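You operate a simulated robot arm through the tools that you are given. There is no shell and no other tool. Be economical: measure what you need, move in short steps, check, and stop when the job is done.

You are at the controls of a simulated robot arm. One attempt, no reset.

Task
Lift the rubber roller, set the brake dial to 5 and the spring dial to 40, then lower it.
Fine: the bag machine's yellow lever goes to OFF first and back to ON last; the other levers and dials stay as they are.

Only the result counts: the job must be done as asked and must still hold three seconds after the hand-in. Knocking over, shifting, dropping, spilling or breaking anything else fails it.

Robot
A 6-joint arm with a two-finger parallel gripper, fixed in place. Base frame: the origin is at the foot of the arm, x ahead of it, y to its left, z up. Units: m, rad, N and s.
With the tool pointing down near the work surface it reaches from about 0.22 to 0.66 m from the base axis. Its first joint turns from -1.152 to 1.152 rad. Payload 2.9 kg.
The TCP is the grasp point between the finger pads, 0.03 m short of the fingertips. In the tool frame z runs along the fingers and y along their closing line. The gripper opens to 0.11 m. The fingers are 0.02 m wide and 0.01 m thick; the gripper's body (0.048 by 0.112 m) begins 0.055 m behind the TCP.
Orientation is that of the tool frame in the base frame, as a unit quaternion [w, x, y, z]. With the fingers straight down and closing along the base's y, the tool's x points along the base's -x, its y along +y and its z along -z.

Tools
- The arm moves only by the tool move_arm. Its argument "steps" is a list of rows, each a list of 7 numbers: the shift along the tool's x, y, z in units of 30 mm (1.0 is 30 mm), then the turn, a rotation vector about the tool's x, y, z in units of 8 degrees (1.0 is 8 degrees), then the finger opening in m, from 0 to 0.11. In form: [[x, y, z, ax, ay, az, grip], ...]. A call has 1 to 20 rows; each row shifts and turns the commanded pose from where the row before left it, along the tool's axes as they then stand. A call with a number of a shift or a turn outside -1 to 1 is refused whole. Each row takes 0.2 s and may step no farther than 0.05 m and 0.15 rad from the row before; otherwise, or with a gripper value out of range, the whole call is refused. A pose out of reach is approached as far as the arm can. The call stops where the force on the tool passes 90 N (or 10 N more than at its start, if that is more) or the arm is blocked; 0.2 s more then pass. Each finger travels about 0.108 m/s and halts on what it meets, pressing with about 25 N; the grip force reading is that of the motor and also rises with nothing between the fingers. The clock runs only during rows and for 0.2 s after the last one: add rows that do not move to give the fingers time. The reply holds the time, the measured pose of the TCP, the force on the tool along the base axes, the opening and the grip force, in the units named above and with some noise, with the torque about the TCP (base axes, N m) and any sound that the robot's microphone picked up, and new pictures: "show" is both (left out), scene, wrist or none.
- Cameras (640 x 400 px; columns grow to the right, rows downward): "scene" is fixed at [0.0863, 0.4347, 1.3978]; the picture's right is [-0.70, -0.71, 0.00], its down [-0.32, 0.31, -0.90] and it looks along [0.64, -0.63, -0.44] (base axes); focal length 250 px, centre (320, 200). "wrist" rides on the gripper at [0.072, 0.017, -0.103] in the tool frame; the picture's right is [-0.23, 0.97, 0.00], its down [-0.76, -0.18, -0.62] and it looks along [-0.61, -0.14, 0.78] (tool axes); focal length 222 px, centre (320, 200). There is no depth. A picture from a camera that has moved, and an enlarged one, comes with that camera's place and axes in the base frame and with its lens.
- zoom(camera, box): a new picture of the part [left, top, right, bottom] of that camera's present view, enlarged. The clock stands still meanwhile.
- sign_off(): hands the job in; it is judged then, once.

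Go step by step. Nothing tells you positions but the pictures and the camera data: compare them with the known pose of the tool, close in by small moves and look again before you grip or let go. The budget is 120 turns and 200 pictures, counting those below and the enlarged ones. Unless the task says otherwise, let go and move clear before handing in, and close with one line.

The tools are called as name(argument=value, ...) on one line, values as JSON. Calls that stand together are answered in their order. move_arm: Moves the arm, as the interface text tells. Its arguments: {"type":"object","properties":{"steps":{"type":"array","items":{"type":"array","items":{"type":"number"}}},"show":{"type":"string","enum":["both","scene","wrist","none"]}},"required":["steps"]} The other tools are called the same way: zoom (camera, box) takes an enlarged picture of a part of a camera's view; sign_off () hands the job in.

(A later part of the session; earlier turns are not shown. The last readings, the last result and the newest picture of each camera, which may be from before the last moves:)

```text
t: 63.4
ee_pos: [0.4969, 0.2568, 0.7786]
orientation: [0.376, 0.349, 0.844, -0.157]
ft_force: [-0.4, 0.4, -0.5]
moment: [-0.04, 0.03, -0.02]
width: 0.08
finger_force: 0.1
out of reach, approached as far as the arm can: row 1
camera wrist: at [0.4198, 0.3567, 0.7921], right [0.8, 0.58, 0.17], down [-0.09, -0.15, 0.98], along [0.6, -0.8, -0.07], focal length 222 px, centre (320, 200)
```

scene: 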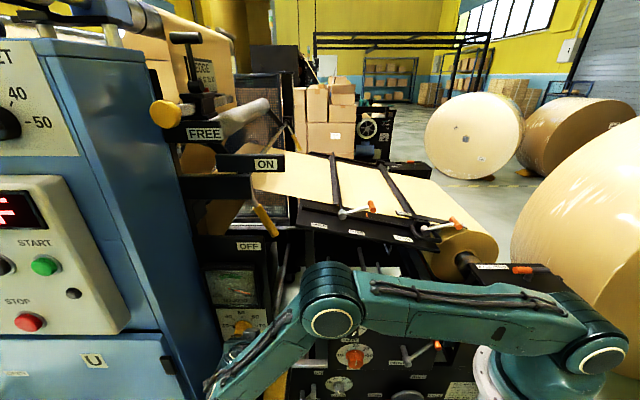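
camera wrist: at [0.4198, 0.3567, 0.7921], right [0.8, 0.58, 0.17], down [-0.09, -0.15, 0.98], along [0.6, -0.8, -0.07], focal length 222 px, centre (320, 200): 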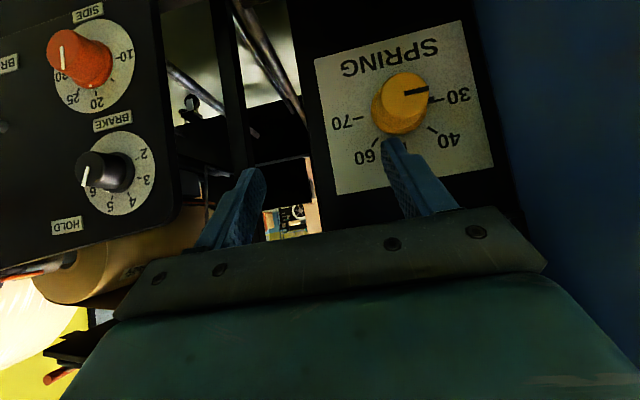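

Spring knob face is at (0.604, 0.256, 0.699), pointer on 30. I'll centre on it at a 7 cm stand-off.

move_arm(steps=[[-0.03, 0.83, 0.3, 0, 0, 0, 0.08], [-0.03, 0.83, 0.3, 0, 0, 0, 0.08], [-0.03, 0.85, 0.4, 0, 0, 0, 0.08], [0, 0, 0, 0, 0, 0, 0.08]])

zoom(camera="wrist", box=[220, 60, 420, 185])

```text
t: 64.4
ee_pos: [0.5668, 0.2946, 0.7571]
orientation: [0.376, 0.348, 0.845, -0.157]
ft_force: [-0.3, -0.9, 0.6]
moment: [-0.02, -0.01, 0.01]
width: 0.0802
finger_force: 0.0
camera wrist: at [0.4894, 0.3951, 0.7715], right [0.8, 0.58, 0.17], down [-0.09, -0.15, 0.98], along [0.6, -0.8, -0.07], focal length 222 px, centre (320, 200)
```

scene: 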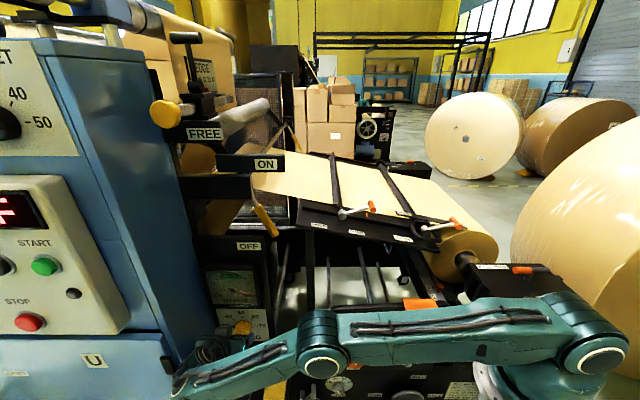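
wrist: 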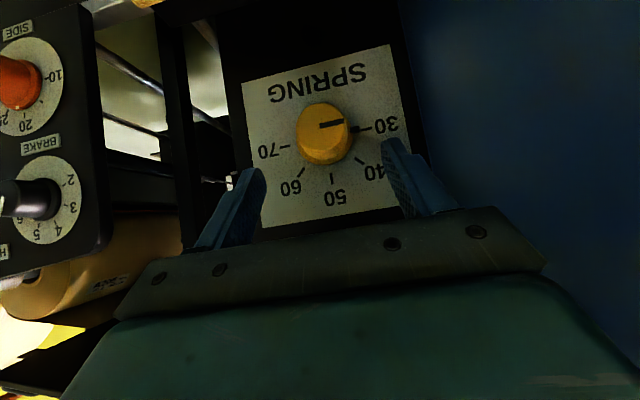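

```text
3.20 times, centred on (320, 122) of wrist
camera zoom: at [0.4894, 0.3951, 0.7715], right [0.8, 0.58, 0.17], down [-0.09, -0.15, 0.98], along [0.6, -0.8, -0.07], focal length 711 px, centre (320, 448)
```

zoom: 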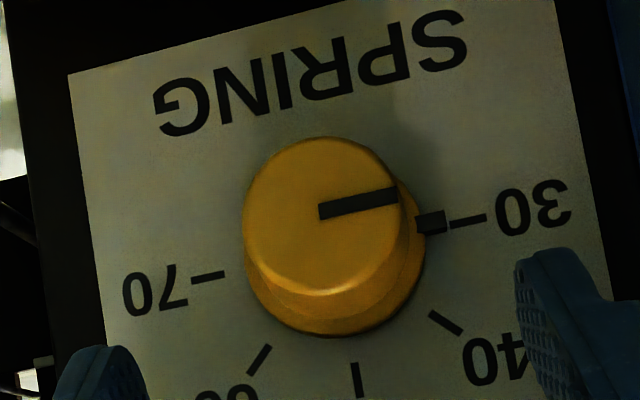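

Aligned. There's a small tab at the skirt next to 30, so I'll grip only the outer cap of the knob. Advancing and closing.

move_arm(steps=[[0, 0, 0.7, 0, 0, 0, 0.075], [0, 0, 0.7, 0, 0, 0, 0.075], [0, 0, 0.58, 0, 0, 0, 0.075], [0, 0, 0, 0, 0, 0, 0.05], [0, 0, 0, 0, 0, 0, 0.03], [0, 0, 0, 0, 0, 0, 0.02], [0, 0, 0, 0, 0, 0, 0.02]], show="wrist")

zoom(camera="wrist", box=[220, 80, 420, 205])

```text
t: 66.0
ee_pos: [0.5988, 0.2629, 0.7192]
orientation: [0.376, 0.347, 0.845, -0.155]
ft_force: [17.5, 8.6, -7.0]
moment: [0.45, -0.07, 0.56]
width: 0.0434
finger_force: 44.6
camera wrist: at [0.5217, 0.3639, 0.7339], right [0.79, 0.59, 0.17], down [-0.09, -0.16, 0.98], along [0.6, -0.8, -0.07], focal length 222 px, centre (320, 200)
```

wrist: 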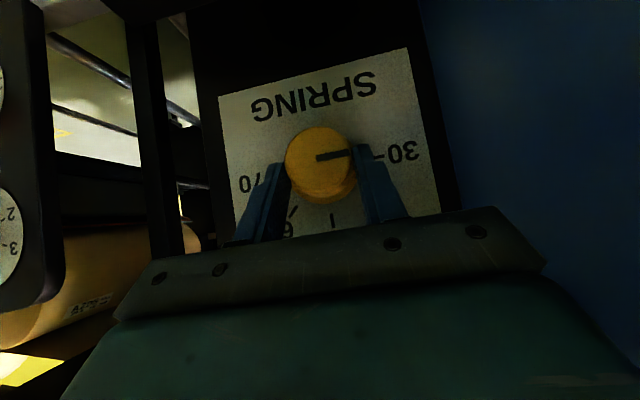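

```text
3.20 times, centred on (320, 142) of wrist
camera zoom: at [0.5217, 0.3639, 0.7339], right [0.79, 0.59, 0.17], down [-0.09, -0.16, 0.98], along [0.6, -0.8, -0.07], focal length 711 px, centre (320, 384)
```

zoom: 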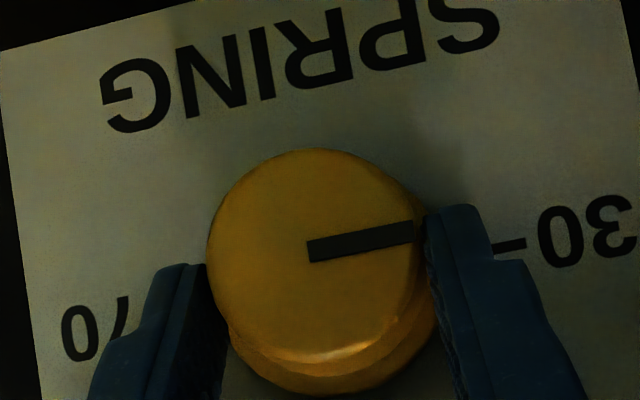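

Gripped on the cap. Rotating clockwise three steps and checking.

move_arm(steps=[[0, -0.04, 0, -0.669, 0, 0.743, 0.02], [0, -0.09, 0, -0.669, 0, 0.743, 0.02], [0, -0.09, 0, -0.669, 0, 0.743, 0.02]], show="both")

```text
t: 66.8
ee_pos: [0.592, 0.2579, 0.72]
orientation: [0.441, 0.421, 0.793, 0.023]
ft_force: [-24.3, -5.1, 13.4]
moment: [0.17, 0.57, -0.91]
width: 0.0432
finger_force: 44.9
camera wrist: at [0.511, 0.3532, 0.7394], right [0.69, 0.47, 0.55], down [-0.37, -0.43, 0.83], along [0.63, -0.77, -0.12], focal length 222 px, centre (320, 200)
```

scene: 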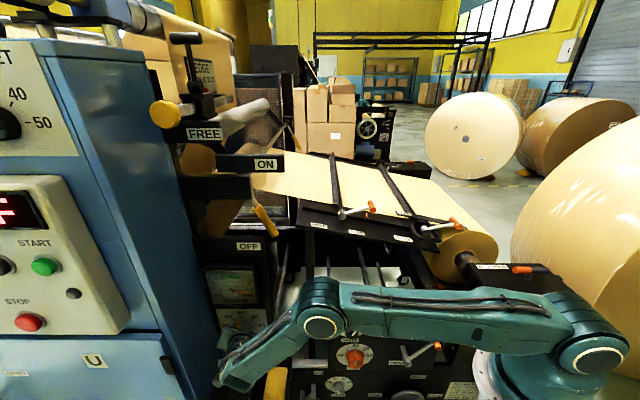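
wrist: 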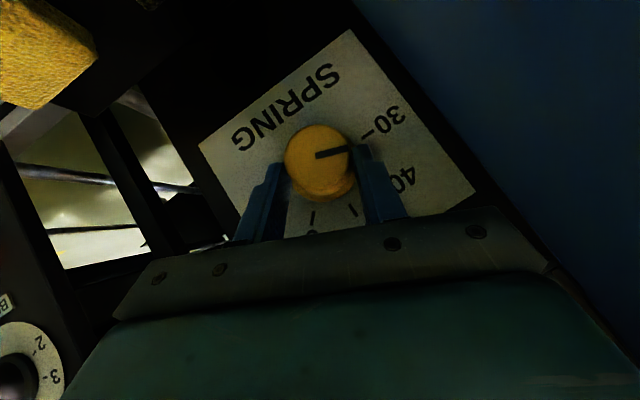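

move_arm(steps=[[0, -0.13, 0, -0.669, 0, 0.743, 0.02], [0, -0.095, 0, -0.669, 0, 0.743, 0.02], [0, -0.06, 0, -0.4, 0, 0.445, 0.02], [0, 0, 0, 0, 0, 0, 0.02]], show="wrist")

zoom(camera="wrist", box=[220, 80, 440, 240])

```text
t: 67.8
ee_pos: [0.5887, 0.2535, 0.7146]
orientation: [0.481, 0.466, 0.721, 0.178]
ft_force: [-11.8, 1.9, 12.5]
moment: [0.31, 0.12, -0.22]
width: 0.0428
finger_force: 45.1
camera wrist: at [0.5003, 0.3425, 0.7368], right [0.51, 0.3, 0.81], down [-0.55, -0.61, 0.57], along [0.67, -0.73, -0.15], focal length 222 px, centre (320, 200)
```

wrist: 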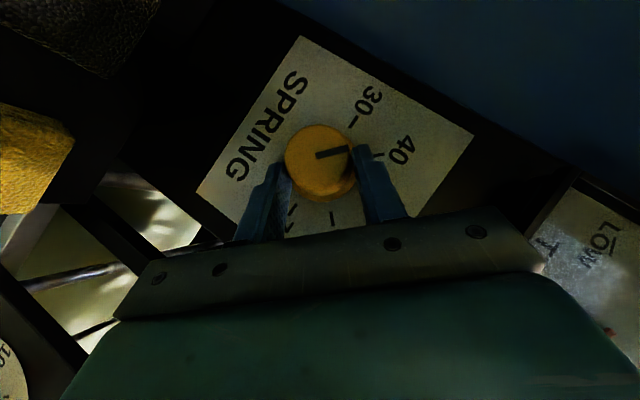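

```text
2.50 times, centred on (330, 160) of wrist
camera zoom: at [0.5003, 0.3425, 0.7368], right [0.51, 0.3, 0.81], down [-0.55, -0.61, 0.57], along [0.67, -0.73, -0.15], focal length 555 px, centre (295, 300)
```

zoom: 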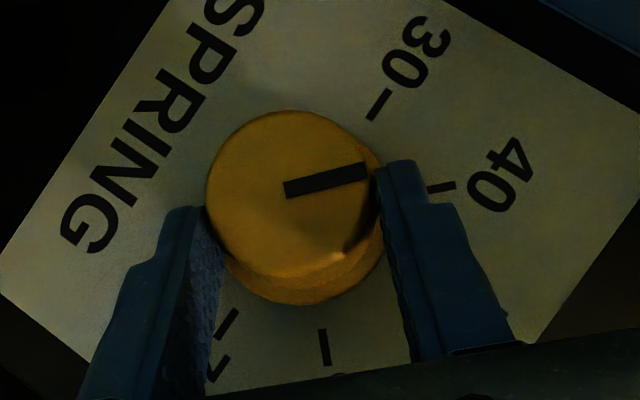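

The pointer is in line with the 40 tick. I'll release, back away and check.

move_arm(steps=[[0, 0, 0, 0, 0, 0, 0.06], [0, 0, 0, 0, 0, 0, 0.075], [0, 0, -0.8, 0, 0, 0, 0.075], [0, 0, -0.8, 0, 0, 0, 0.075], [0, 0, -0.4, 0, 0, 0, 0.075]], show="wrist")

zoom(camera="wrist", box=[240, 50, 420, 180])

```text
t: 69.0
ee_pos: [0.5362, 0.2642, 0.7409]
orientation: [0.481, 0.464, 0.722, 0.177]
ft_force: [0.0, -0.6, 0.3]
moment: [0.02, 0.01, -0.01]
width: 0.075
finger_force: 0.2
camera wrist: at [0.449, 0.3536, 0.7638], right [0.51, 0.3, 0.8], down [-0.54, -0.61, 0.57], along [0.66, -0.73, -0.15], focal length 222 px, centre (320, 200)
```

wrist: 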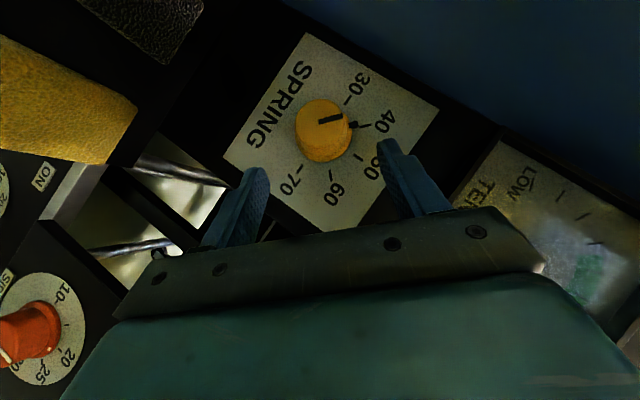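

```text
3.08 times, centred on (330, 115) of wrist
camera zoom: at [0.449, 0.3536, 0.7638], right [0.51, 0.3, 0.8], down [-0.54, -0.61, 0.57], along [0.66, -0.73, -0.15], focal length 684 px, centre (289, 462)
```

zoom: 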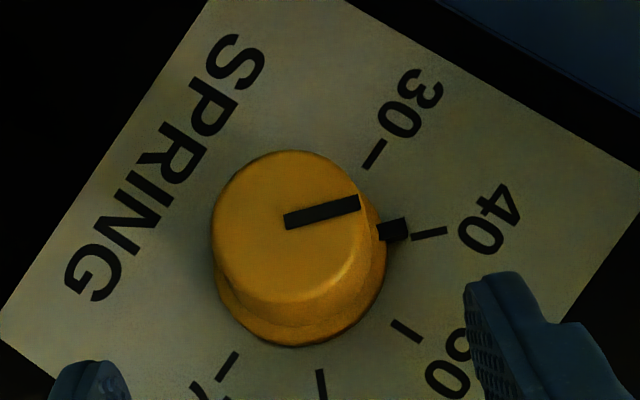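

Spring sits at 40 (within ~2°). Both dials are set, so next I'll retreat, level the tool and climb back toward the lever.

move_arm(steps=[[0.67, 0, -0.74, 0, 0, 0, 0.075], [0.67, 0, -0.74, 0, 0, 0, 0.075], [0, 0, 0, 0.613, 0, -0.681, 0.075], [0, 0, 0, 0.613, 0, -0.681, 0.075], [0, 0, 0, 0.613, 0, -0.681, 0.075], [0, 0, 0, 0.613, 0, -0.681, 0.075], [0, 0, 0, 0.613, 0, -0.681, 0.075], [0, 0, 0, 0.613, 0, -0.681, 0.075], [0, -0.9, 0, 0, 0, 0, 0.075], [0, -0.9, 0, 0, 0, 0, 0.075], [0, -0.9, 0, 0, 0, 0, 0.075]])

```text
t: 71.4
ee_pos: [0.437, 0.2496, 0.741]
orientation: [0.379, 0.351, 0.843, -0.151]
ft_force: [-0.2, 0.6, -0.4]
moment: [0.01, 0.01, 0.02]
width: 0.0749
finger_force: 0.1
camera wrist: at [0.3597, 0.3493, 0.7557], right [0.79, 0.58, 0.18], down [-0.1, -0.17, 0.98], along [0.6, -0.8, -0.07], focal length 222 px, centre (320, 200)
```

scene: 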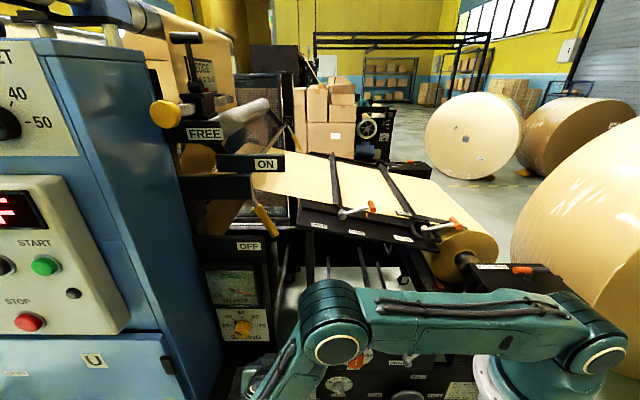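
wrist: 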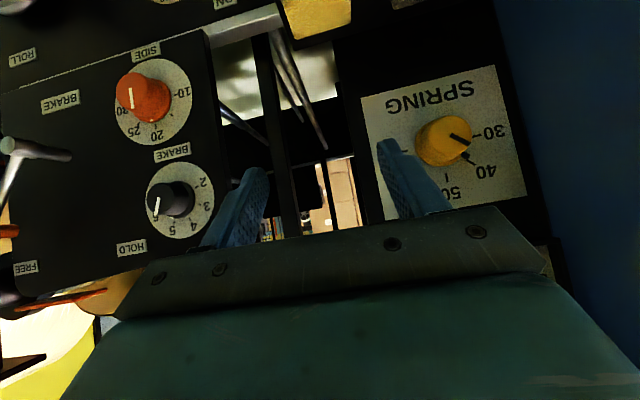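

move_arm(steps=[[-0.74, 0, -0.67, 0, 0, 0, 0.075], [0, 0, 0, 0, 1, 0, 0.075], [0, 0, 0, 0, 1, 0, 0.075], [0, 0, 0, 0, 1, 0, 0.075], [0, 0, 0, 0, 1, 0, 0.075], [0, 0, 0, 0, 1, 0, 0.075], [0, 0, 0, 0, 1, 0, 0.075], [0, 0, -1, 0, 0, 0, 0.075], [0, 0, -1, 0, 0, 0, 0.075], [0, 0, -1, 0, 0, 0, 0.075], [0, 0, -1, 0, 0, 0, 0.075], [0, 0, -1, 0, 0, 0, 0.075], [0, 0, -1, 0, 0, 0, 0.075], [0, 0, -1, 0, 0, 0, 0.075], [0, 0, -1, 0, 0, 0, 0.075], [0, 0, -1, 0, 0, 0, 0.075], [0, 0, -1, 0, 0, 0, 0.075], [0, 0, -1, 0, 0, 0, 0.075]])

zoom(camera="scene", box=[320, 300, 384, 340])

zoom(camera="scene", box=[202, 300, 282, 350])

```text
t: 75.2
ee_pos: [0.4341, 0.2472, 1.0992]
orientation: [0.003, 0.381, 0.924, 0.005]
ft_force: [-0.1, -0.1, 0.6]
moment: [-0.02, -0.03, -0.01]
width: 0.075
finger_force: 0.0
camera wrist: at [0.3929, 0.3095, 1.2017], right [0.85, 0.53, 0.01], down [0.41, -0.67, 0.62], along [0.34, -0.52, -0.78], focal length 222 px, centre (320, 200)
```

scene: 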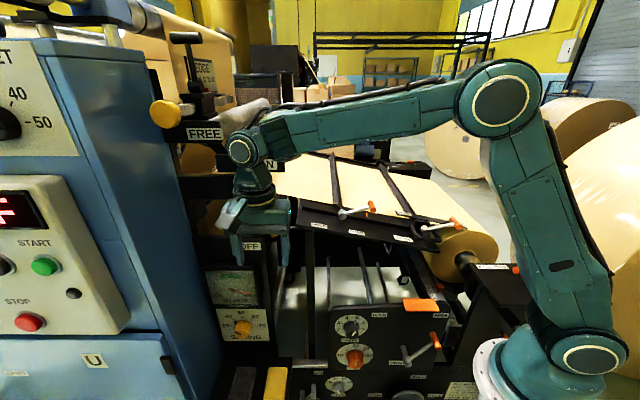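
wrist: 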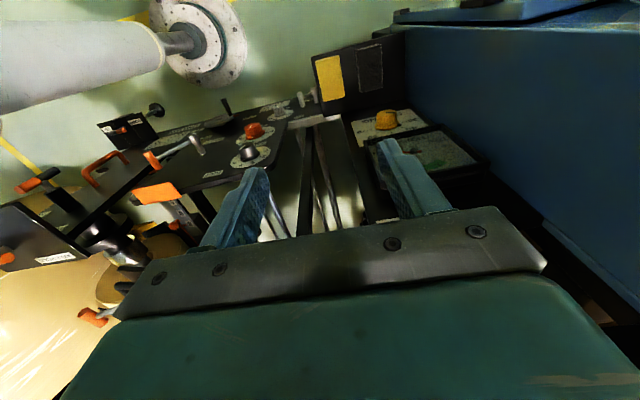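

```text
10.00 times, centred on (352, 320) of scene
camera zoom: at [0.0862, 0.4347, 1.3978], right [-0.7, -0.71, 0.0], down [-0.32, 0.31, -0.9], along [0.64, -0.63, -0.44], focal length 2498 px, centre (0, -1000)
```

zoom: 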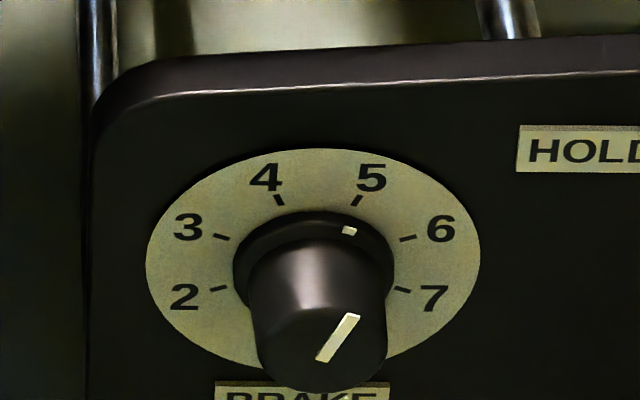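

```text
8.00 times, centred on (242, 325) of scene
camera zoom: at [0.0862, 0.4347, 1.3978], right [-0.7, -0.71, 0.0], down [-0.32, 0.31, -0.9], along [0.64, -0.63, -0.44], focal length 1998 px, centre (944, -800)
```

zoom: 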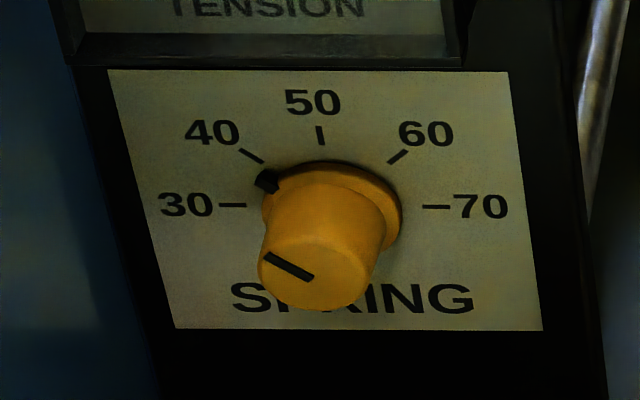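

Both dials hold. The spring pointer may be a few degrees short of 40, so I'll measure more closely.

zoom(camera="scene", box=[224, 314, 256, 342])

zoom(camera="scene", box=[336, 312, 368, 340])

zoom(camera="wrist", box=[360, 95, 420, 140])

```text
14.29 times, centred on (240, 328) of scene
camera zoom: at [0.0862, 0.4347, 1.3978], right [-0.7, -0.71, 0.0], down [-0.32, 0.31, -0.9], along [0.64, -0.63, -0.44], focal length 3569 px, centre (1463, -1629)
```

zoom: 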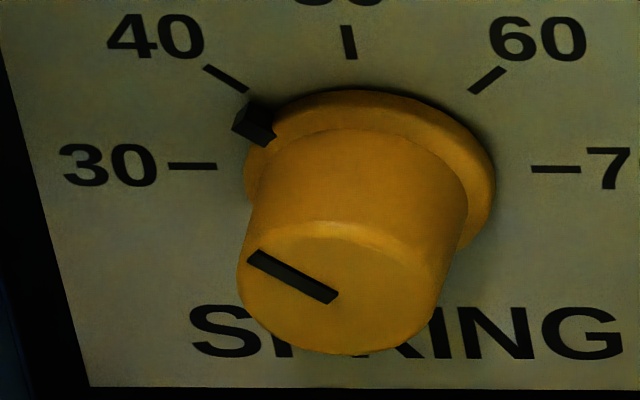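

```text
14.29 times, centred on (352, 326) of scene
camera zoom: at [0.0862, 0.4347, 1.3978], right [-0.7, -0.71, 0.0], down [-0.32, 0.31, -0.9], along [0.64, -0.63, -0.44], focal length 3569 px, centre (-137, -1600)
```

zoom: 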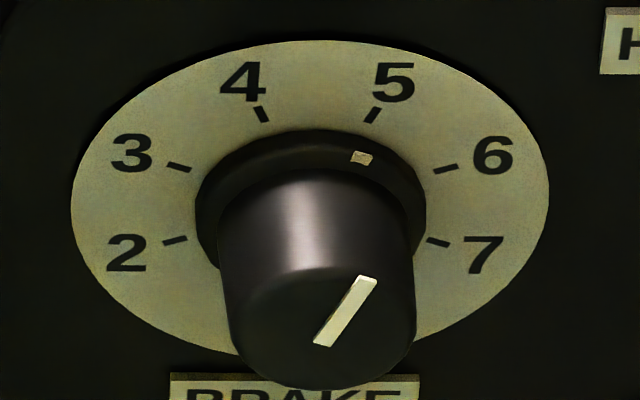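

```text
8.89 times, centred on (390, 118) of wrist
camera zoom: at [0.3929, 0.3095, 1.2017], right [0.85, 0.53, 0.01], down [0.41, -0.67, 0.62], along [0.34, -0.52, -0.78], focal length 1974 px, centre (-302, 933)
```

zoom: 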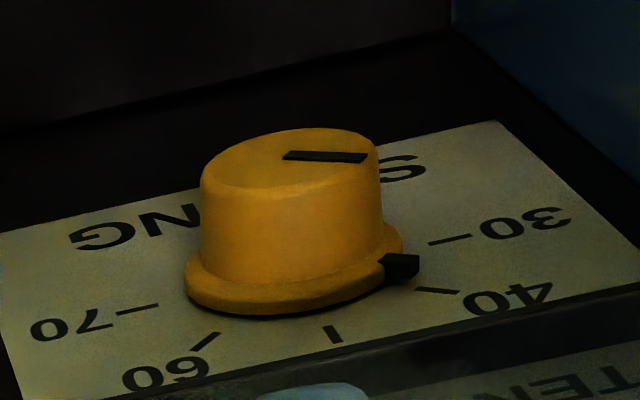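

Scene geometry gives brake ≈5.0 but spring about 4° short (≈39). I have plenty of budget, so I'll go back and trim the spring dial.

move_arm(steps=[[0, 0, 1, 0, 0, 0, 0.075], [0, 0, 1, 0, 0, 0, 0.075], [0, 0, 1, 0, 0, 0, 0.075], [0, 0, 1, 0, 0, 0, 0.075], [0, 0, 1, 0, 0, 0, 0.075], [0, 0, 1, 0, 0, 0, 0.075], [0, 0, 1, 0, 0, 0, 0.075], [0, 0, 1, 0, 0, 0, 0.075], [0, 0, 1, 0, 0, 0, 0.075], [0, 0, 1, 0, 0, 0, 0.075], [0, 0, 1, 0, 0, 0, 0.075], [0, 0, 0, 0, -1, 0, 0.075], [0, 0, 0, 0, -1, 0, 0.075], [0, 0, 0, 0, -1, 0, 0.075], [0, 0, 0, 0, -1, 0, 0.075], [0, 0, 0, 0, -1, 0, 0.075], [0, 0, 0, 0, -1, 0, 0.075]], show="none")

```text
t: 78.8
ee_pos: [0.4361, 0.2511, 0.7714]
orientation: [0.38, 0.351, 0.842, -0.152]
ft_force: [0.2, -0.1, 0.3]
moment: [-0.02, -0.02, -0.03]
width: 0.075
finger_force: 0.1
```

move_arm(steps=[[-0.51, 0.5, 0, 0, 0, 0, 0.075], [-0.51, 0.6, 0, 0, 0, 0, 0.075], [0, 1, 0, 0, 0, 0, 0.075], [0, 1, 0.3, 0, 0, 0, 0.075], [0, 1, 0.3, 0, 0, 0, 0.075], [0, 0, 0.6, 0, 0, 0, 0.075], [0, 0, 0.6, 0, 0, 0, 0.075], [0, 0, 0, 0, 0, 0, 0.075]], show="wrist")

zoom(camera="wrist", box=[240, 70, 400, 190])

```text
t: 80.6
ee_pos: [0.5664, 0.2949, 0.7586]
orientation: [0.378, 0.351, 0.843, -0.151]
ft_force: [-0.8, -0.7, 0.1]
moment: [0.02, -0.01, 0.02]
width: 0.075
finger_force: 0.1
camera wrist: at [0.4894, 0.3948, 0.7726], right [0.79, 0.58, 0.18], down [-0.1, -0.16, 0.98], along [0.6, -0.8, -0.07], focal length 222 px, centre (320, 200)
```

wrist: 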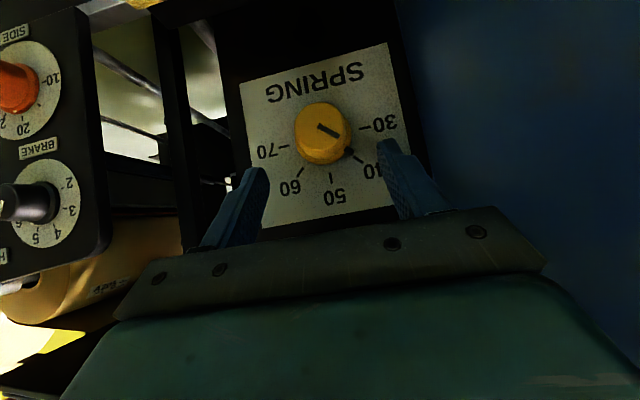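

```text
3.33 times, centred on (320, 130) of wrist
camera zoom: at [0.4894, 0.3948, 0.7726], right [0.79, 0.58, 0.18], down [-0.1, -0.16, 0.98], along [0.6, -0.8, -0.07], focal length 740 px, centre (320, 433)
```

zoom: 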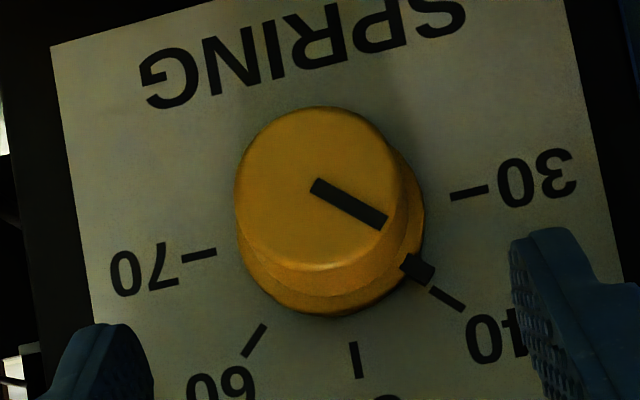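

Pointer appears 2–4° short here too. I'll advance, grip and trim by a small rotation.

move_arm(steps=[[0, 0, 0.7, 0, 0, 0, 0.075], [0, 0, 0.7, 0, 0, 0, 0.075], [0, 0, 0.6, 0, 0, 0, 0.075], [0, 0, 0, 0, 0, 0, 0.05], [0, 0, 0, 0, 0, 0, 0.03], [0, 0, 0, 0, 0, 0, 0.02], [0, 0, 0, 0, 0, 0, 0.02], [0, -0.06, 0, -0.4, 0, 0.445, 0.02], [0, 0, 0, 0, 0, 0, 0.02]], show="wrist")

zoom(camera="wrist", box=[240, 90, 400, 210])

```text
t: 82.6
ee_pos: [0.598, 0.2613, 0.7172]
orientation: [0.393, 0.365, 0.836, -0.115]
ft_force: [11.3, 5.2, -9.6]
moment: [-0.25, -0.49, 0.42]
width: 0.0434
finger_force: 44.6
camera wrist: at [0.5198, 0.3613, 0.7337], right [0.78, 0.57, 0.26], down [-0.16, -0.22, 0.96], along [0.61, -0.79, -0.08], focal length 222 px, centre (320, 200)
```

wrist: 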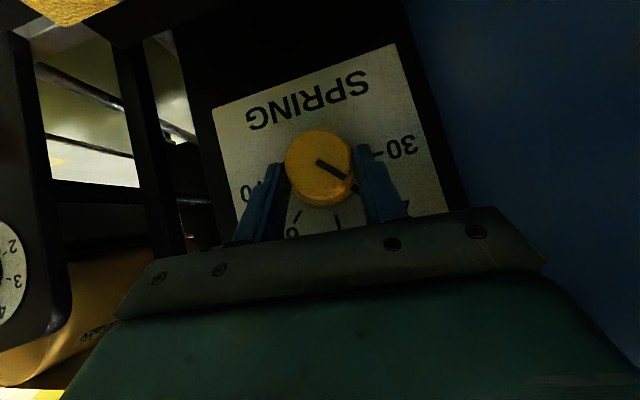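

```text
3.33 times, centred on (320, 150) of wrist
camera zoom: at [0.5198, 0.3613, 0.7337], right [0.78, 0.57, 0.26], down [-0.16, -0.22, 0.96], along [0.61, -0.79, -0.08], focal length 740 px, centre (320, 367)
```

zoom: 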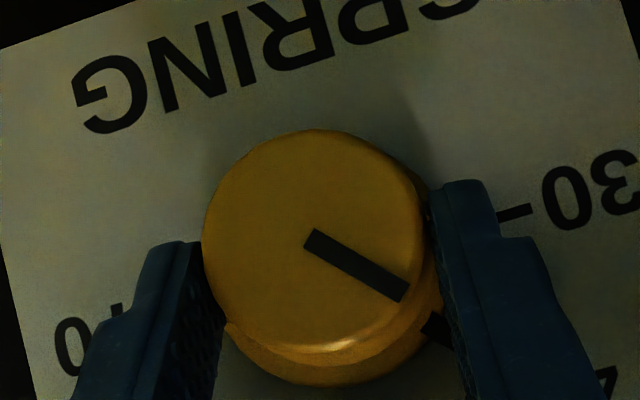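

move_arm(steps=[[0, 0, 0, 0, 0, 0, 0.06], [0, 0, 0, 0, 0, 0, 0.075], [0, 0, -0.8, 0, 0, 0, 0.075], [0, 0, -0.8, 0, 0, 0, 0.075], [0, 0, -0.4, 0, 0, 0, 0.075]], show="wrist")

zoom(camera="wrist", box=[240, 70, 400, 190])

zoom(camera="scene", box=[224, 314, 256, 342])

```text
t: 83.8
ee_pos: [0.5637, 0.2904, 0.76]
orientation: [0.393, 0.367, 0.835, -0.116]
ft_force: [-0.4, 0.1, -0.7]
moment: [-0.01, 0.01, 0.03]
width: 0.0749
finger_force: 0.1
camera wrist: at [0.4856, 0.3903, 0.7752], right [0.78, 0.57, 0.26], down [-0.16, -0.22, 0.96], along [0.6, -0.79, -0.08], focal length 222 px, centre (320, 200)
```

wrist: 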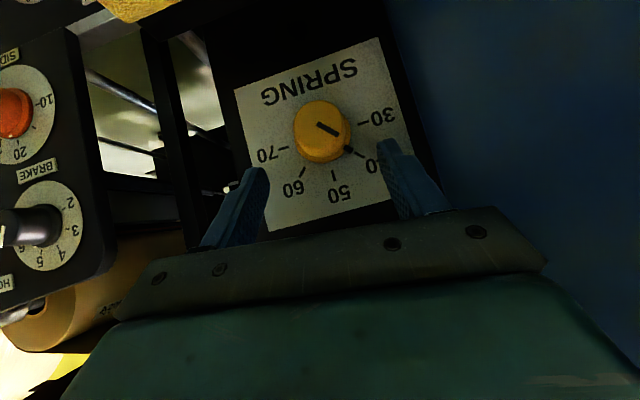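

```text
3.33 times, centred on (320, 130) of wrist
camera zoom: at [0.4856, 0.3903, 0.7752], right [0.78, 0.57, 0.26], down [-0.16, -0.22, 0.96], along [0.6, -0.79, -0.08], focal length 740 px, centre (320, 433)
```

zoom: 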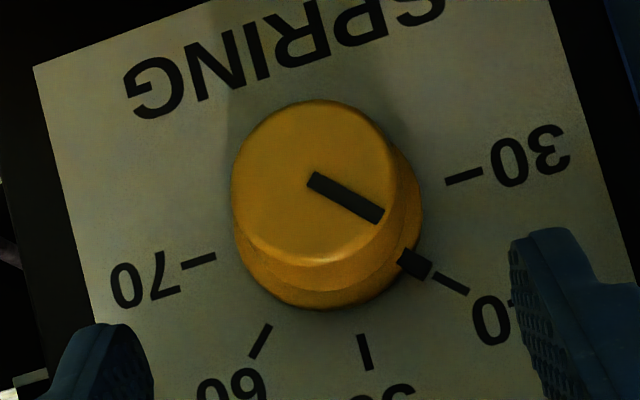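

```text
14.29 times, centred on (240, 328) of scene
camera zoom: at [0.0863, 0.4347, 1.3978], right [-0.7, -0.71, 0.0], down [-0.32, 0.31, -0.9], along [0.64, -0.63, -0.44], focal length 3569 px, centre (1463, -1629)
```

zoom: 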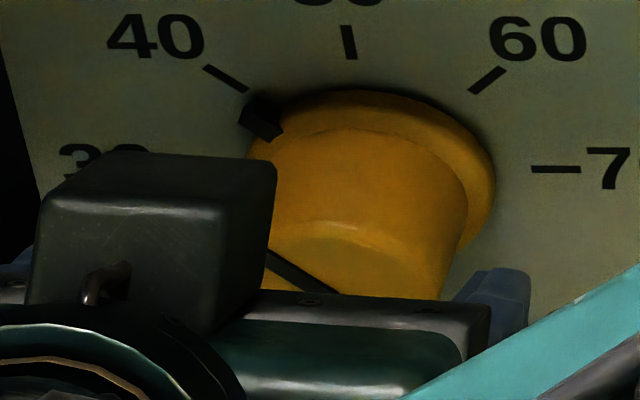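

Spring is now at 40 within about 1–2° in both views. Now I'll retrace upward toward the lever.

move_arm(steps=[[0, 0, -0.7, 0.4, 0, -0.445, 0.075], [0, 0, -0.7, 0, 0, 0, 0.075], [0, -1, 0, 0, 0, 0, 0.075], [0, -1, 0, 0, 0, 0, 0.075], [0, -1, 0, 0, 0, 0, 0.075], [0, -1, 0, 0, 0, 0, 0.075], [0, 0, 0, 0, 1, 0, 0.075], [0, 0, 0, 0, 1, 0, 0.075], [0, 0, 0, 0, 1, 0, 0.075], [0, 0, 0, 0, 1, 0, 0.075], [0, 0, 0, 0, 1, 0, 0.075], [0, 0, 0, 0, 1, 0, 0.075], [0, 0, -1, 0, 0, 0, 0.075], [0, 0, -1, 0, 0, 0, 0.075], [0, 0, -1, 0, 0, 0, 0.075], [0, 0, -1, 0, 0, 0, 0.075], [0, 0, -1, 0, 0, 0, 0.075], [0, 0, -1, 0, 0, 0, 0.075], [0, 0, -1, 0, 0, 0, 0.075], [0, 0, -1, 0, 0, 0, 0.075]], show="none")

move_arm(steps=[[0, 0, -1, 0, 0, 0, 0.075], [0, 0, -1, 0, 0, 0, 0.075], [0, 0, -1, 0, 0, 0, 0.075], [0, 0, -1, 0, 0, 0, 0.075], [0, 0, -1, 0, 0, 0, 0.075], [0, 0, 0, 0, 0, 0, 0.075]], show="scene")

zoom(camera="scene", box=[224, 314, 256, 342])

```text
t: 88.0
ee_pos: [0.4529, 0.2239, 1.0258]
orientation: [0.003, 0.382, 0.924, 0.006]
ft_force: [-0.4, 0.6, 0.3]
moment: [0.0, -0.03, 0.0]
width: 0.075
finger_force: 0.1
```

```text
t: 89.4
ee_pos: [0.4495, 0.2223, 1.1756]
orientation: [0.003, 0.381, 0.925, 0.006]
ft_force: [0.5, 0.0, 0.0]
moment: [0.02, -0.03, 0.02]
width: 0.0752
finger_force: 0.0
```

scene: 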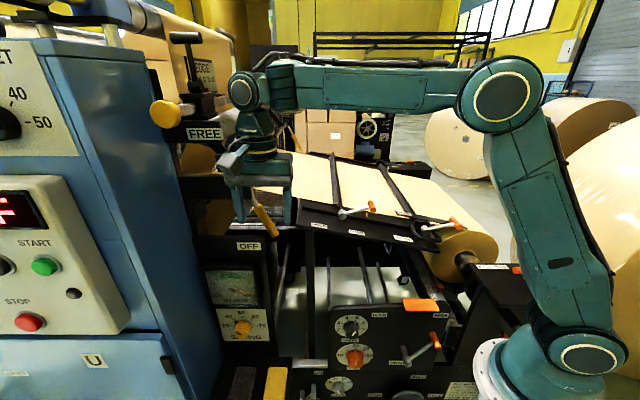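

```text
14.29 times, centred on (240, 328) of scene
camera zoom: at [0.0862, 0.4347, 1.3978], right [-0.7, -0.71, 0.0], down [-0.32, 0.31, -0.9], along [0.64, -0.63, -0.44], focal length 3569 px, centre (1463, -1629)
```

zoom: 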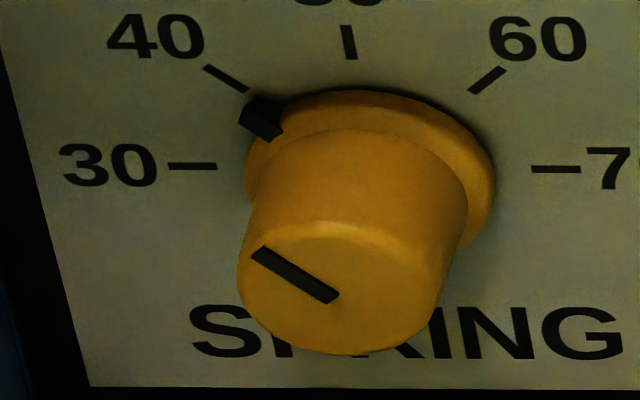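

Spring now measures ~44.5° vs 45° for the 40 mark. Next, back to the lever: rise, spin the tool and position beyond the ON plate.

move_arm(steps=[[0, 0, -0.9, 0, 0, 0, 0.06], [0, 0, -0.9, 0, 0, 0, 0.06], [0, 0, -0.9, 0, 0, 0, 0.06], [0, 0, -0.9, 0, 0, 0, 0.06], [0, 0, 0, 0, 0, -1, 0.06], [0, 0, 0, 0, 0, -1, 0.06], [0, 0, 0, 0, 0, -1, 0.06], [0, 0, 0, 0, 0, -1, 0.06], [0, 0, 0, 0, 0, -1, 0.06], [0, 0, 0, 0, 0, -1, 0.06], [0, 0, 0, 0, 0, -1, 0.06], [0, 0, 0, 0, 0, -1, 0.06], [0, 0, 0, 0, 0, -1, 0.06], [0, 0, 0, 0, 0, -1, 0.06], [0, 0, 0, 0, 0, -1, 0.06], [0, 0, 0, 0, 0, -0.25, 0.06]], show="none")

```text
t: 92.8
ee_pos: [0.4498, 0.224, 1.2837]
orientation: [0.006, -0.384, 0.923, 0.001]
ft_force: [0.3, 0.1, 0.4]
moment: [0.0, -0.03, -0.03]
width: 0.0599
finger_force: 0.0
```

move_arm(steps=[[0.8, 0, 0, 0, 0, 0, 0.06], [0.8, 0, 0, 0, 0, 0, 0.06], [0.7, 0, 0, 0, 0, 0, 0.06], [0, -0.95, 0, 0, 0, 0, 0.06], [0, -0.95, 0, 0, 0, 0, 0.06], [0, -0.95, 0, 0, 0, 0, 0.06], [0, -0.95, 0, 0, 0, 0, 0.06], [0, -0.95, 0, 0, 0, 0, 0.06], [0, -0.85, 0, 0, 0, 0, 0.06], [0, 0, 0, 0, 0, 0, 0.06]])

```text
t: 95.0
ee_pos: [0.5192, 0.0552, 1.2839]
orientation: [0.005, -0.383, 0.924, 0.001]
ft_force: [-0.4, -0.4, -0.1]
moment: [0.02, 0.02, -0.01]
width: 0.0599
finger_force: 0.0
camera wrist: at [0.4559, 0.0147, 1.3852], right [-0.53, 0.85, 0.0], down [0.66, 0.41, 0.63], along [0.54, 0.34, -0.77], focal length 222 px, centre (320, 200)
```

scene: 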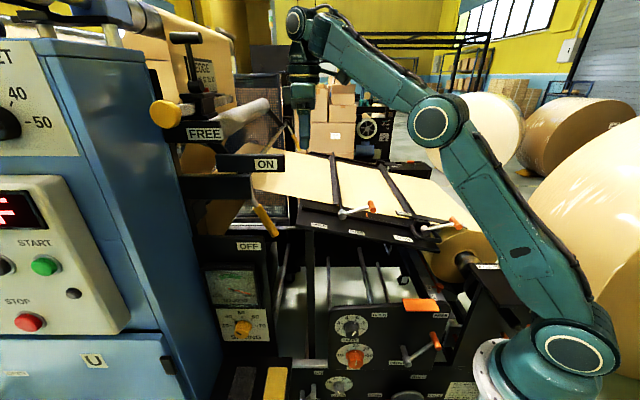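
wrist: 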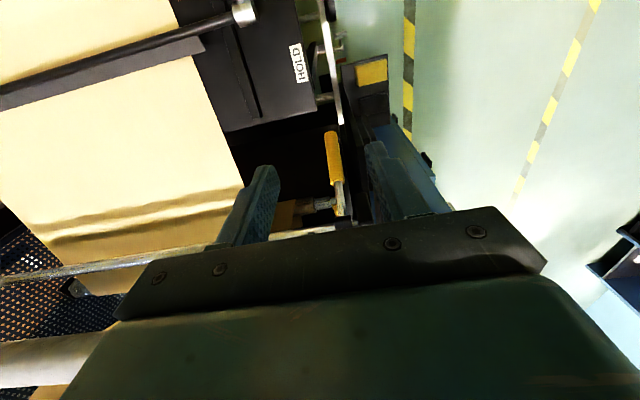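

move_arm(steps=[[0, 0, 1, 0, 0, 0, 0.05], [0, 0, 1, 0, 0, 0, 0.05], [0, 0, 1, 0, 0, 0, 0.05], [0, 0, 0, 0, -1, 0, 0.05], [0, 0, 0, 0, -1, 0, 0.05], [0, 0, 0, 0, -1, 0, 0.05], [0, 0, 0, 0, -1, 0, 0.05], [0, 0, 0, 0, -1, 0, 0.05], [0, 0, 0, 0, -1, 0, 0.05], [0, 0, 0, 0, -1, 0, 0.05], [0.7, 0, 0.55, 0, 0, 0, 0.05], [0.7, 0, 0.55, 0, 0, 0, 0.05], [0.7, 0, 0.55, 0, 0, 0, 0.05], [0.7, 0, 0.55, 0, 0, 0, 0.05], [0, 0, 0, 0, 0, 0, 0.05]])

```text
t: 98.2
ee_pos: [0.6053, 0.0471, 1.263]
orientation: [0.308, -0.36, 0.872, 0.124]
ft_force: [0.4, -0.6, -0.8]
moment: [-0.02, 0.02, -0.02]
width: 0.0502
finger_force: 0.0
out of reach, approached as far as the arm can: row 4, 5, 6, 7, 8, 9, 10, 11, 12, 13, 14
camera wrist: at [0.5071, -0.027, 1.298], right [-0.56, 0.82, 0.14], down [0.27, 0.02, 0.96], along [0.78, 0.58, -0.23], focal length 222 px, centre (320, 200)
```

scene: 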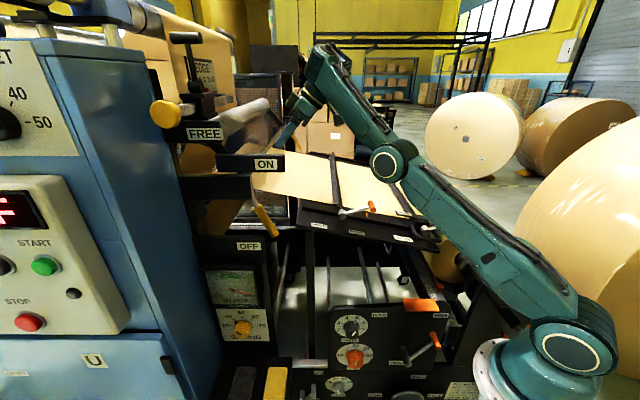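
wrist: 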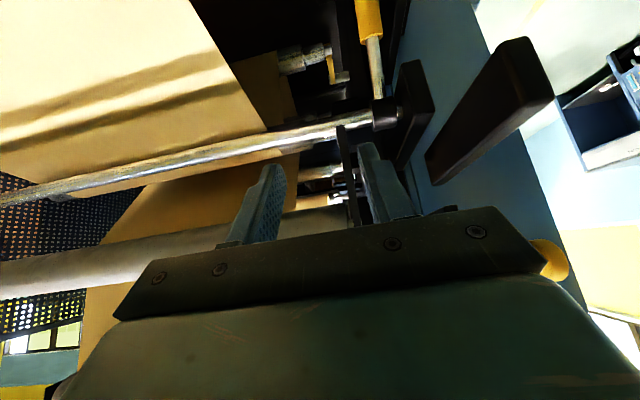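

The arm drifted over the machine because tilting that high is out of reach (no contact, forces are zero). I'll back straight out along the finger axis and re-approach by descending before tilting.

move_arm(steps=[[0, 0, -0.8, 0, 0, 0, 0.05], [0, 0, -0.8, 0, 0, 0, 0.05], [0, 0, -0.8, 0, 0, 0, 0.05], [0, 0, 0, 0, 1, 0, 0.05], [0, 0, 0, 0, 1, 0, 0.05], [0, 0, 0, 0, 1, 0, 0.05], [0, 0, 0, 0, 1, 0, 0.05], [0, 0, 0, 0, 0.87, 0, 0.05]])

```text
t: 100.0
ee_pos: [0.5296, 0.0175, 1.2812]
orientation: [0.001, -0.38, 0.925, -0.004]
ft_force: [0.2, -0.7, 0.6]
moment: [-0.04, 0.04, 0.02]
width: 0.0503
finger_force: 0.0
out of reach, approached as far as the arm can: row 2, 3, 5, 6, 8
camera wrist: at [0.4653, -0.0214, 1.3845], right [-0.52, 0.85, -0.01], down [0.66, 0.41, 0.62], along [0.53, 0.32, -0.78], focal length 222 px, centre (320, 200)
```

scene: 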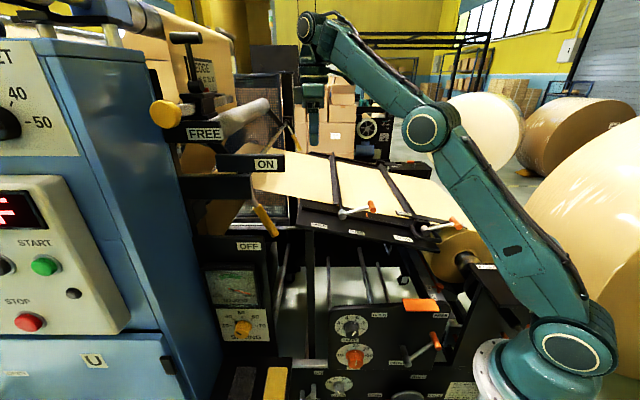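
wrist: 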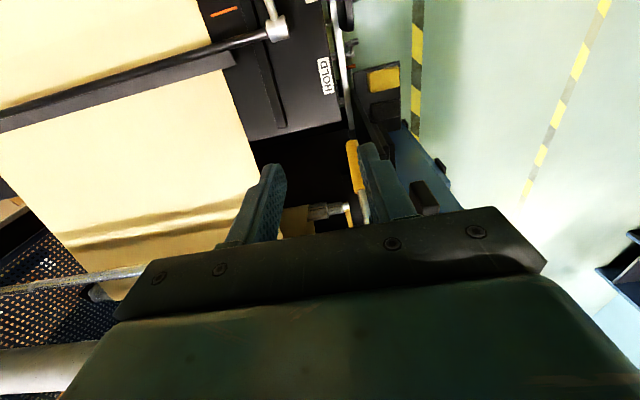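

move_arm(steps=[[-0.35, 0.55, 0, 0, 0, 0, 0.05], [-0.35, 0.52, 0, 0, 0, 0, 0.05], [0, 0, 1, 0, 0, 0, 0.05], [0, 0, 1, 0, 0, 0, 0.05], [0, 0, 1, 0, 0, 0, 0.05], [0, 0, 1, 0, 0, 0, 0.05], [0, 0, 1, 0, 0, 0, 0.05], [0, 0, 0, 0, 0, 0, 0.05]])

```text
t: 101.8
ee_pos: [0.5267, 0.0535, 1.1415]
orientation: [-0.002, -0.38, 0.925, -0.002]
ft_force: [0.0, 0.1, 0.5]
moment: [-0.01, 0.02, 0.02]
width: 0.0502
finger_force: 0.1
out of reach, approached as far as the arm can: row 6, 7
camera wrist: at [0.4626, 0.0155, 1.2448], right [-0.52, 0.85, 0.0], down [0.67, 0.41, 0.62], along [0.53, 0.32, -0.78], focal length 222 px, centre (320, 200)
```

scene: 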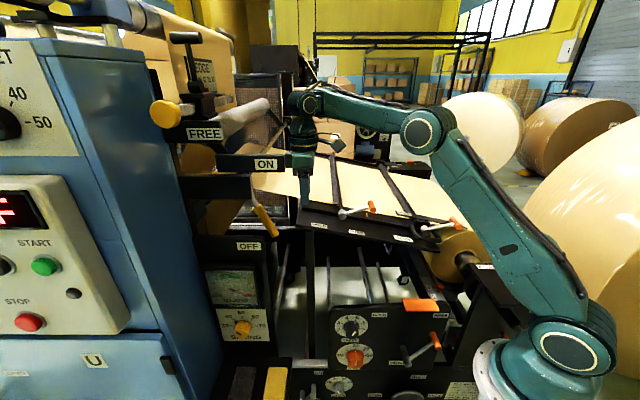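
wrist: 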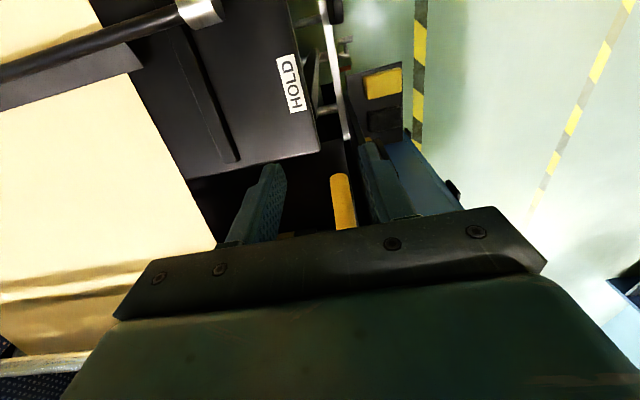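

This wrist branch seems to hit a limit on the way down. I'll try a small tilt here first and watch for drift.

move_arm(steps=[[0, 0, 0, 0, -1, 0, 0.05], [0, 0, 0, 0, -1, 0, 0.05]], show="none")

```text
t: 102.4
ee_pos: [0.5691, 0.0555, 1.1815]
orientation: [0.128, -0.378, 0.915, 0.051]
ft_force: [-0.5, 1.0, -0.7]
moment: [0.04, -0.05, -0.01]
width: 0.0503
finger_force: 0.2
out of reach, approached as far as the arm can: row 1, 2
```

That branch drifts. I'll back up and return to the starting configuration, then repeat the original approach path that worked.

move_arm(steps=[[0, 0, -0.8, 0, 0, 0, 0.05], [0, 0, -0.8, 0, 0, 0, 0.05], [0, 0, 0, 0, 1, 0, 0.05], [0, 0, 0, 0, 1, 0, 0.05], [0, 0, -1, 0, 0, 0, 0.05], [0, 0, -1, 0, 0, 0, 0.05], [0, 0, -1, 0, 0, 0, 0.05], [0, 0, 0, 0, 0, 0, 0.05]])

```text
t: 104.2
ee_pos: [0.5384, 0.0186, 1.2713]
orientation: [0.001, -0.381, 0.925, -0.003]
ft_force: [0.6, 0.1, 0.2]
moment: [-0.02, 0.0, 0.04]
width: 0.0502
finger_force: 0.1
out of reach, approached as far as the arm can: row 1, 2, 3
camera wrist: at [0.4747, -0.0188, 1.3749], right [-0.52, 0.85, -0.01], down [0.66, 0.41, 0.62], along [0.53, 0.32, -0.78], focal length 222 px, centre (320, 200)
```

scene: 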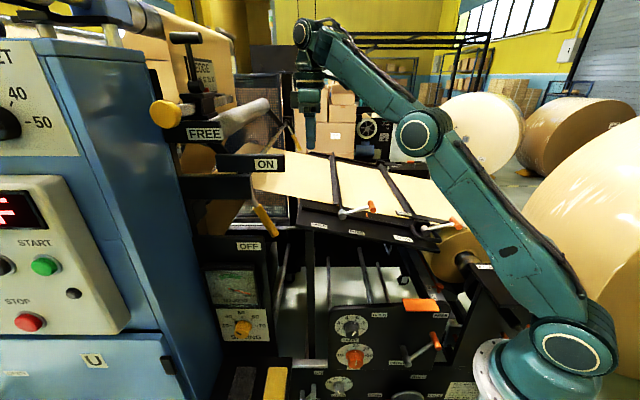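
wrist: 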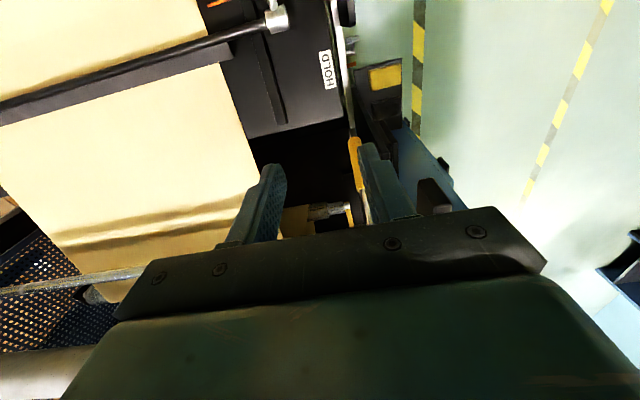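

move_arm(steps=[[0, 0, -0.6, 0, 0, 0, 0.06], [0, 0, -0.6, 0, 0, 0, 0.06], [0.26, 0.87, 0, 0, 0, 0, 0.06], [0.26, 0.87, 0, 0, 0, 0, 0.06], [0.26, 0.87, 0, 0, 0, 0, 0.06], [0.26, 0.87, 0, 0, 0, 0, 0.06], [0.26, 0.87, 0, 0, 0, 0, 0.06], [0.26, 0.87, 0, 0, 0, 0, 0.06], [0.26, 0.87, 0, 0, 0, 0, 0.06], [0, 0, 0, 0, 0, 1, 0.06], [0, 0, 0, 0, 0, 1, 0.06], [0, 0, 0, 0, 0, 1, 0.06], [0, 0, 0, 0, 0, 1, 0.06], [0, 0, 0, 0, 0, 1, 0.06], [0, 0, 0, 0, 0, 0.6, 0.06]])

```text
t: 107.4
ee_pos: [0.3533, 0.1094, 1.2878]
orientation: [0.001, 0.001, 1.0, -0.002]
ft_force: [-0.4, 0.0, 0.5]
moment: [0.01, 0.03, 0.02]
width: 0.06
finger_force: 0.0
out of reach, approached as far as the arm can: row 1, 2
camera wrist: at [0.281, 0.1271, 1.3909], right [0.23, 0.97, 0.0], down [0.76, -0.18, 0.63], along [0.61, -0.15, -0.78], focal length 222 px, centre (320, 200)
```

scene: 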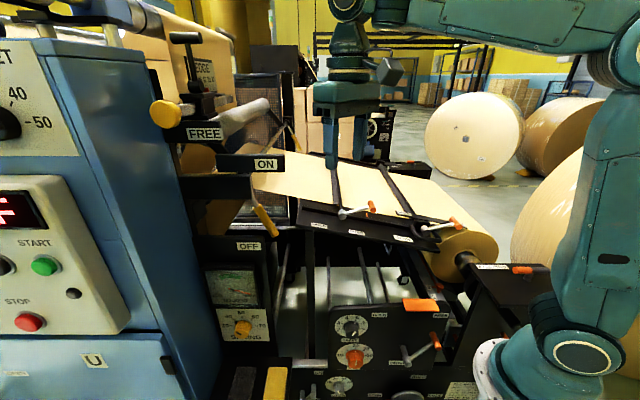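
wrist: 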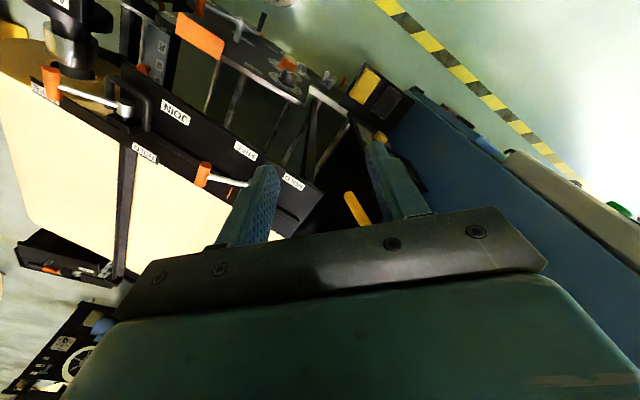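

Back at a start-like configuration. Repeating the original approach to above the lever's outer position, then descending.

move_arm(steps=[[0, 0, 0, 0, 0, -1, 0.05], [0, 0, 0, 0, 0, -1, 0.05], [0, 0, 0, 0, 0, -1, 0.05], [0, 0, 0, 0, 0, -1, 0.05], [0, 0, 0, 0, 0, -1, 0.05], [0, 0, 0, 0, 0, -0.6, 0.05], [-0.44, -0.87, 0, 0, 0, 0, 0.05], [-0.44, -0.87, 0, 0, 0, 0, 0.05], [-0.44, -0.87, 0, 0, 0, 0, 0.05], [-0.44, -0.87, 0, 0, 0, 0, 0.05], [-0.44, -0.87, 0, 0, 0, 0, 0.05], [-0.44, -0.85, 0, 0, 0, 0, 0.05], [0, 0, 0.95, 0, 0, 0, 0.05], [0, 0, 0.95, 0, 0, 0, 0.05], [0, 0, 0.95, 0, 0, 0, 0.05], [0, 0, 0.95, 0, 0, 0, 0.05]], show="scene")

```text
t: 110.8
ee_pos: [0.5236, 0.0513, 1.1765]
orientation: [0.0, -0.349, 0.937, -0.002]
ft_force: [-3.1, 2.3, 0.3]
moment: [-0.17, -0.28, 0.06]
width: 0.05
finger_force: 0.1
```

scene: 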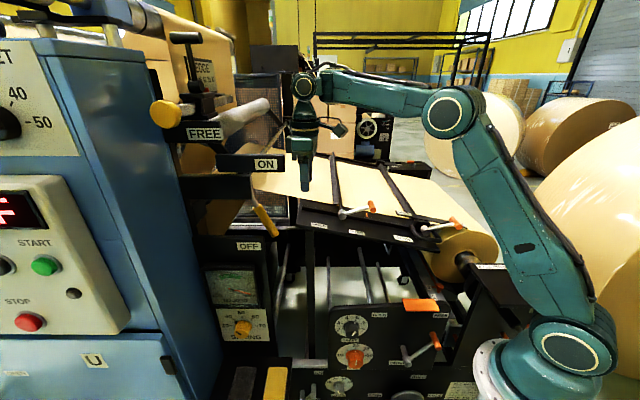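

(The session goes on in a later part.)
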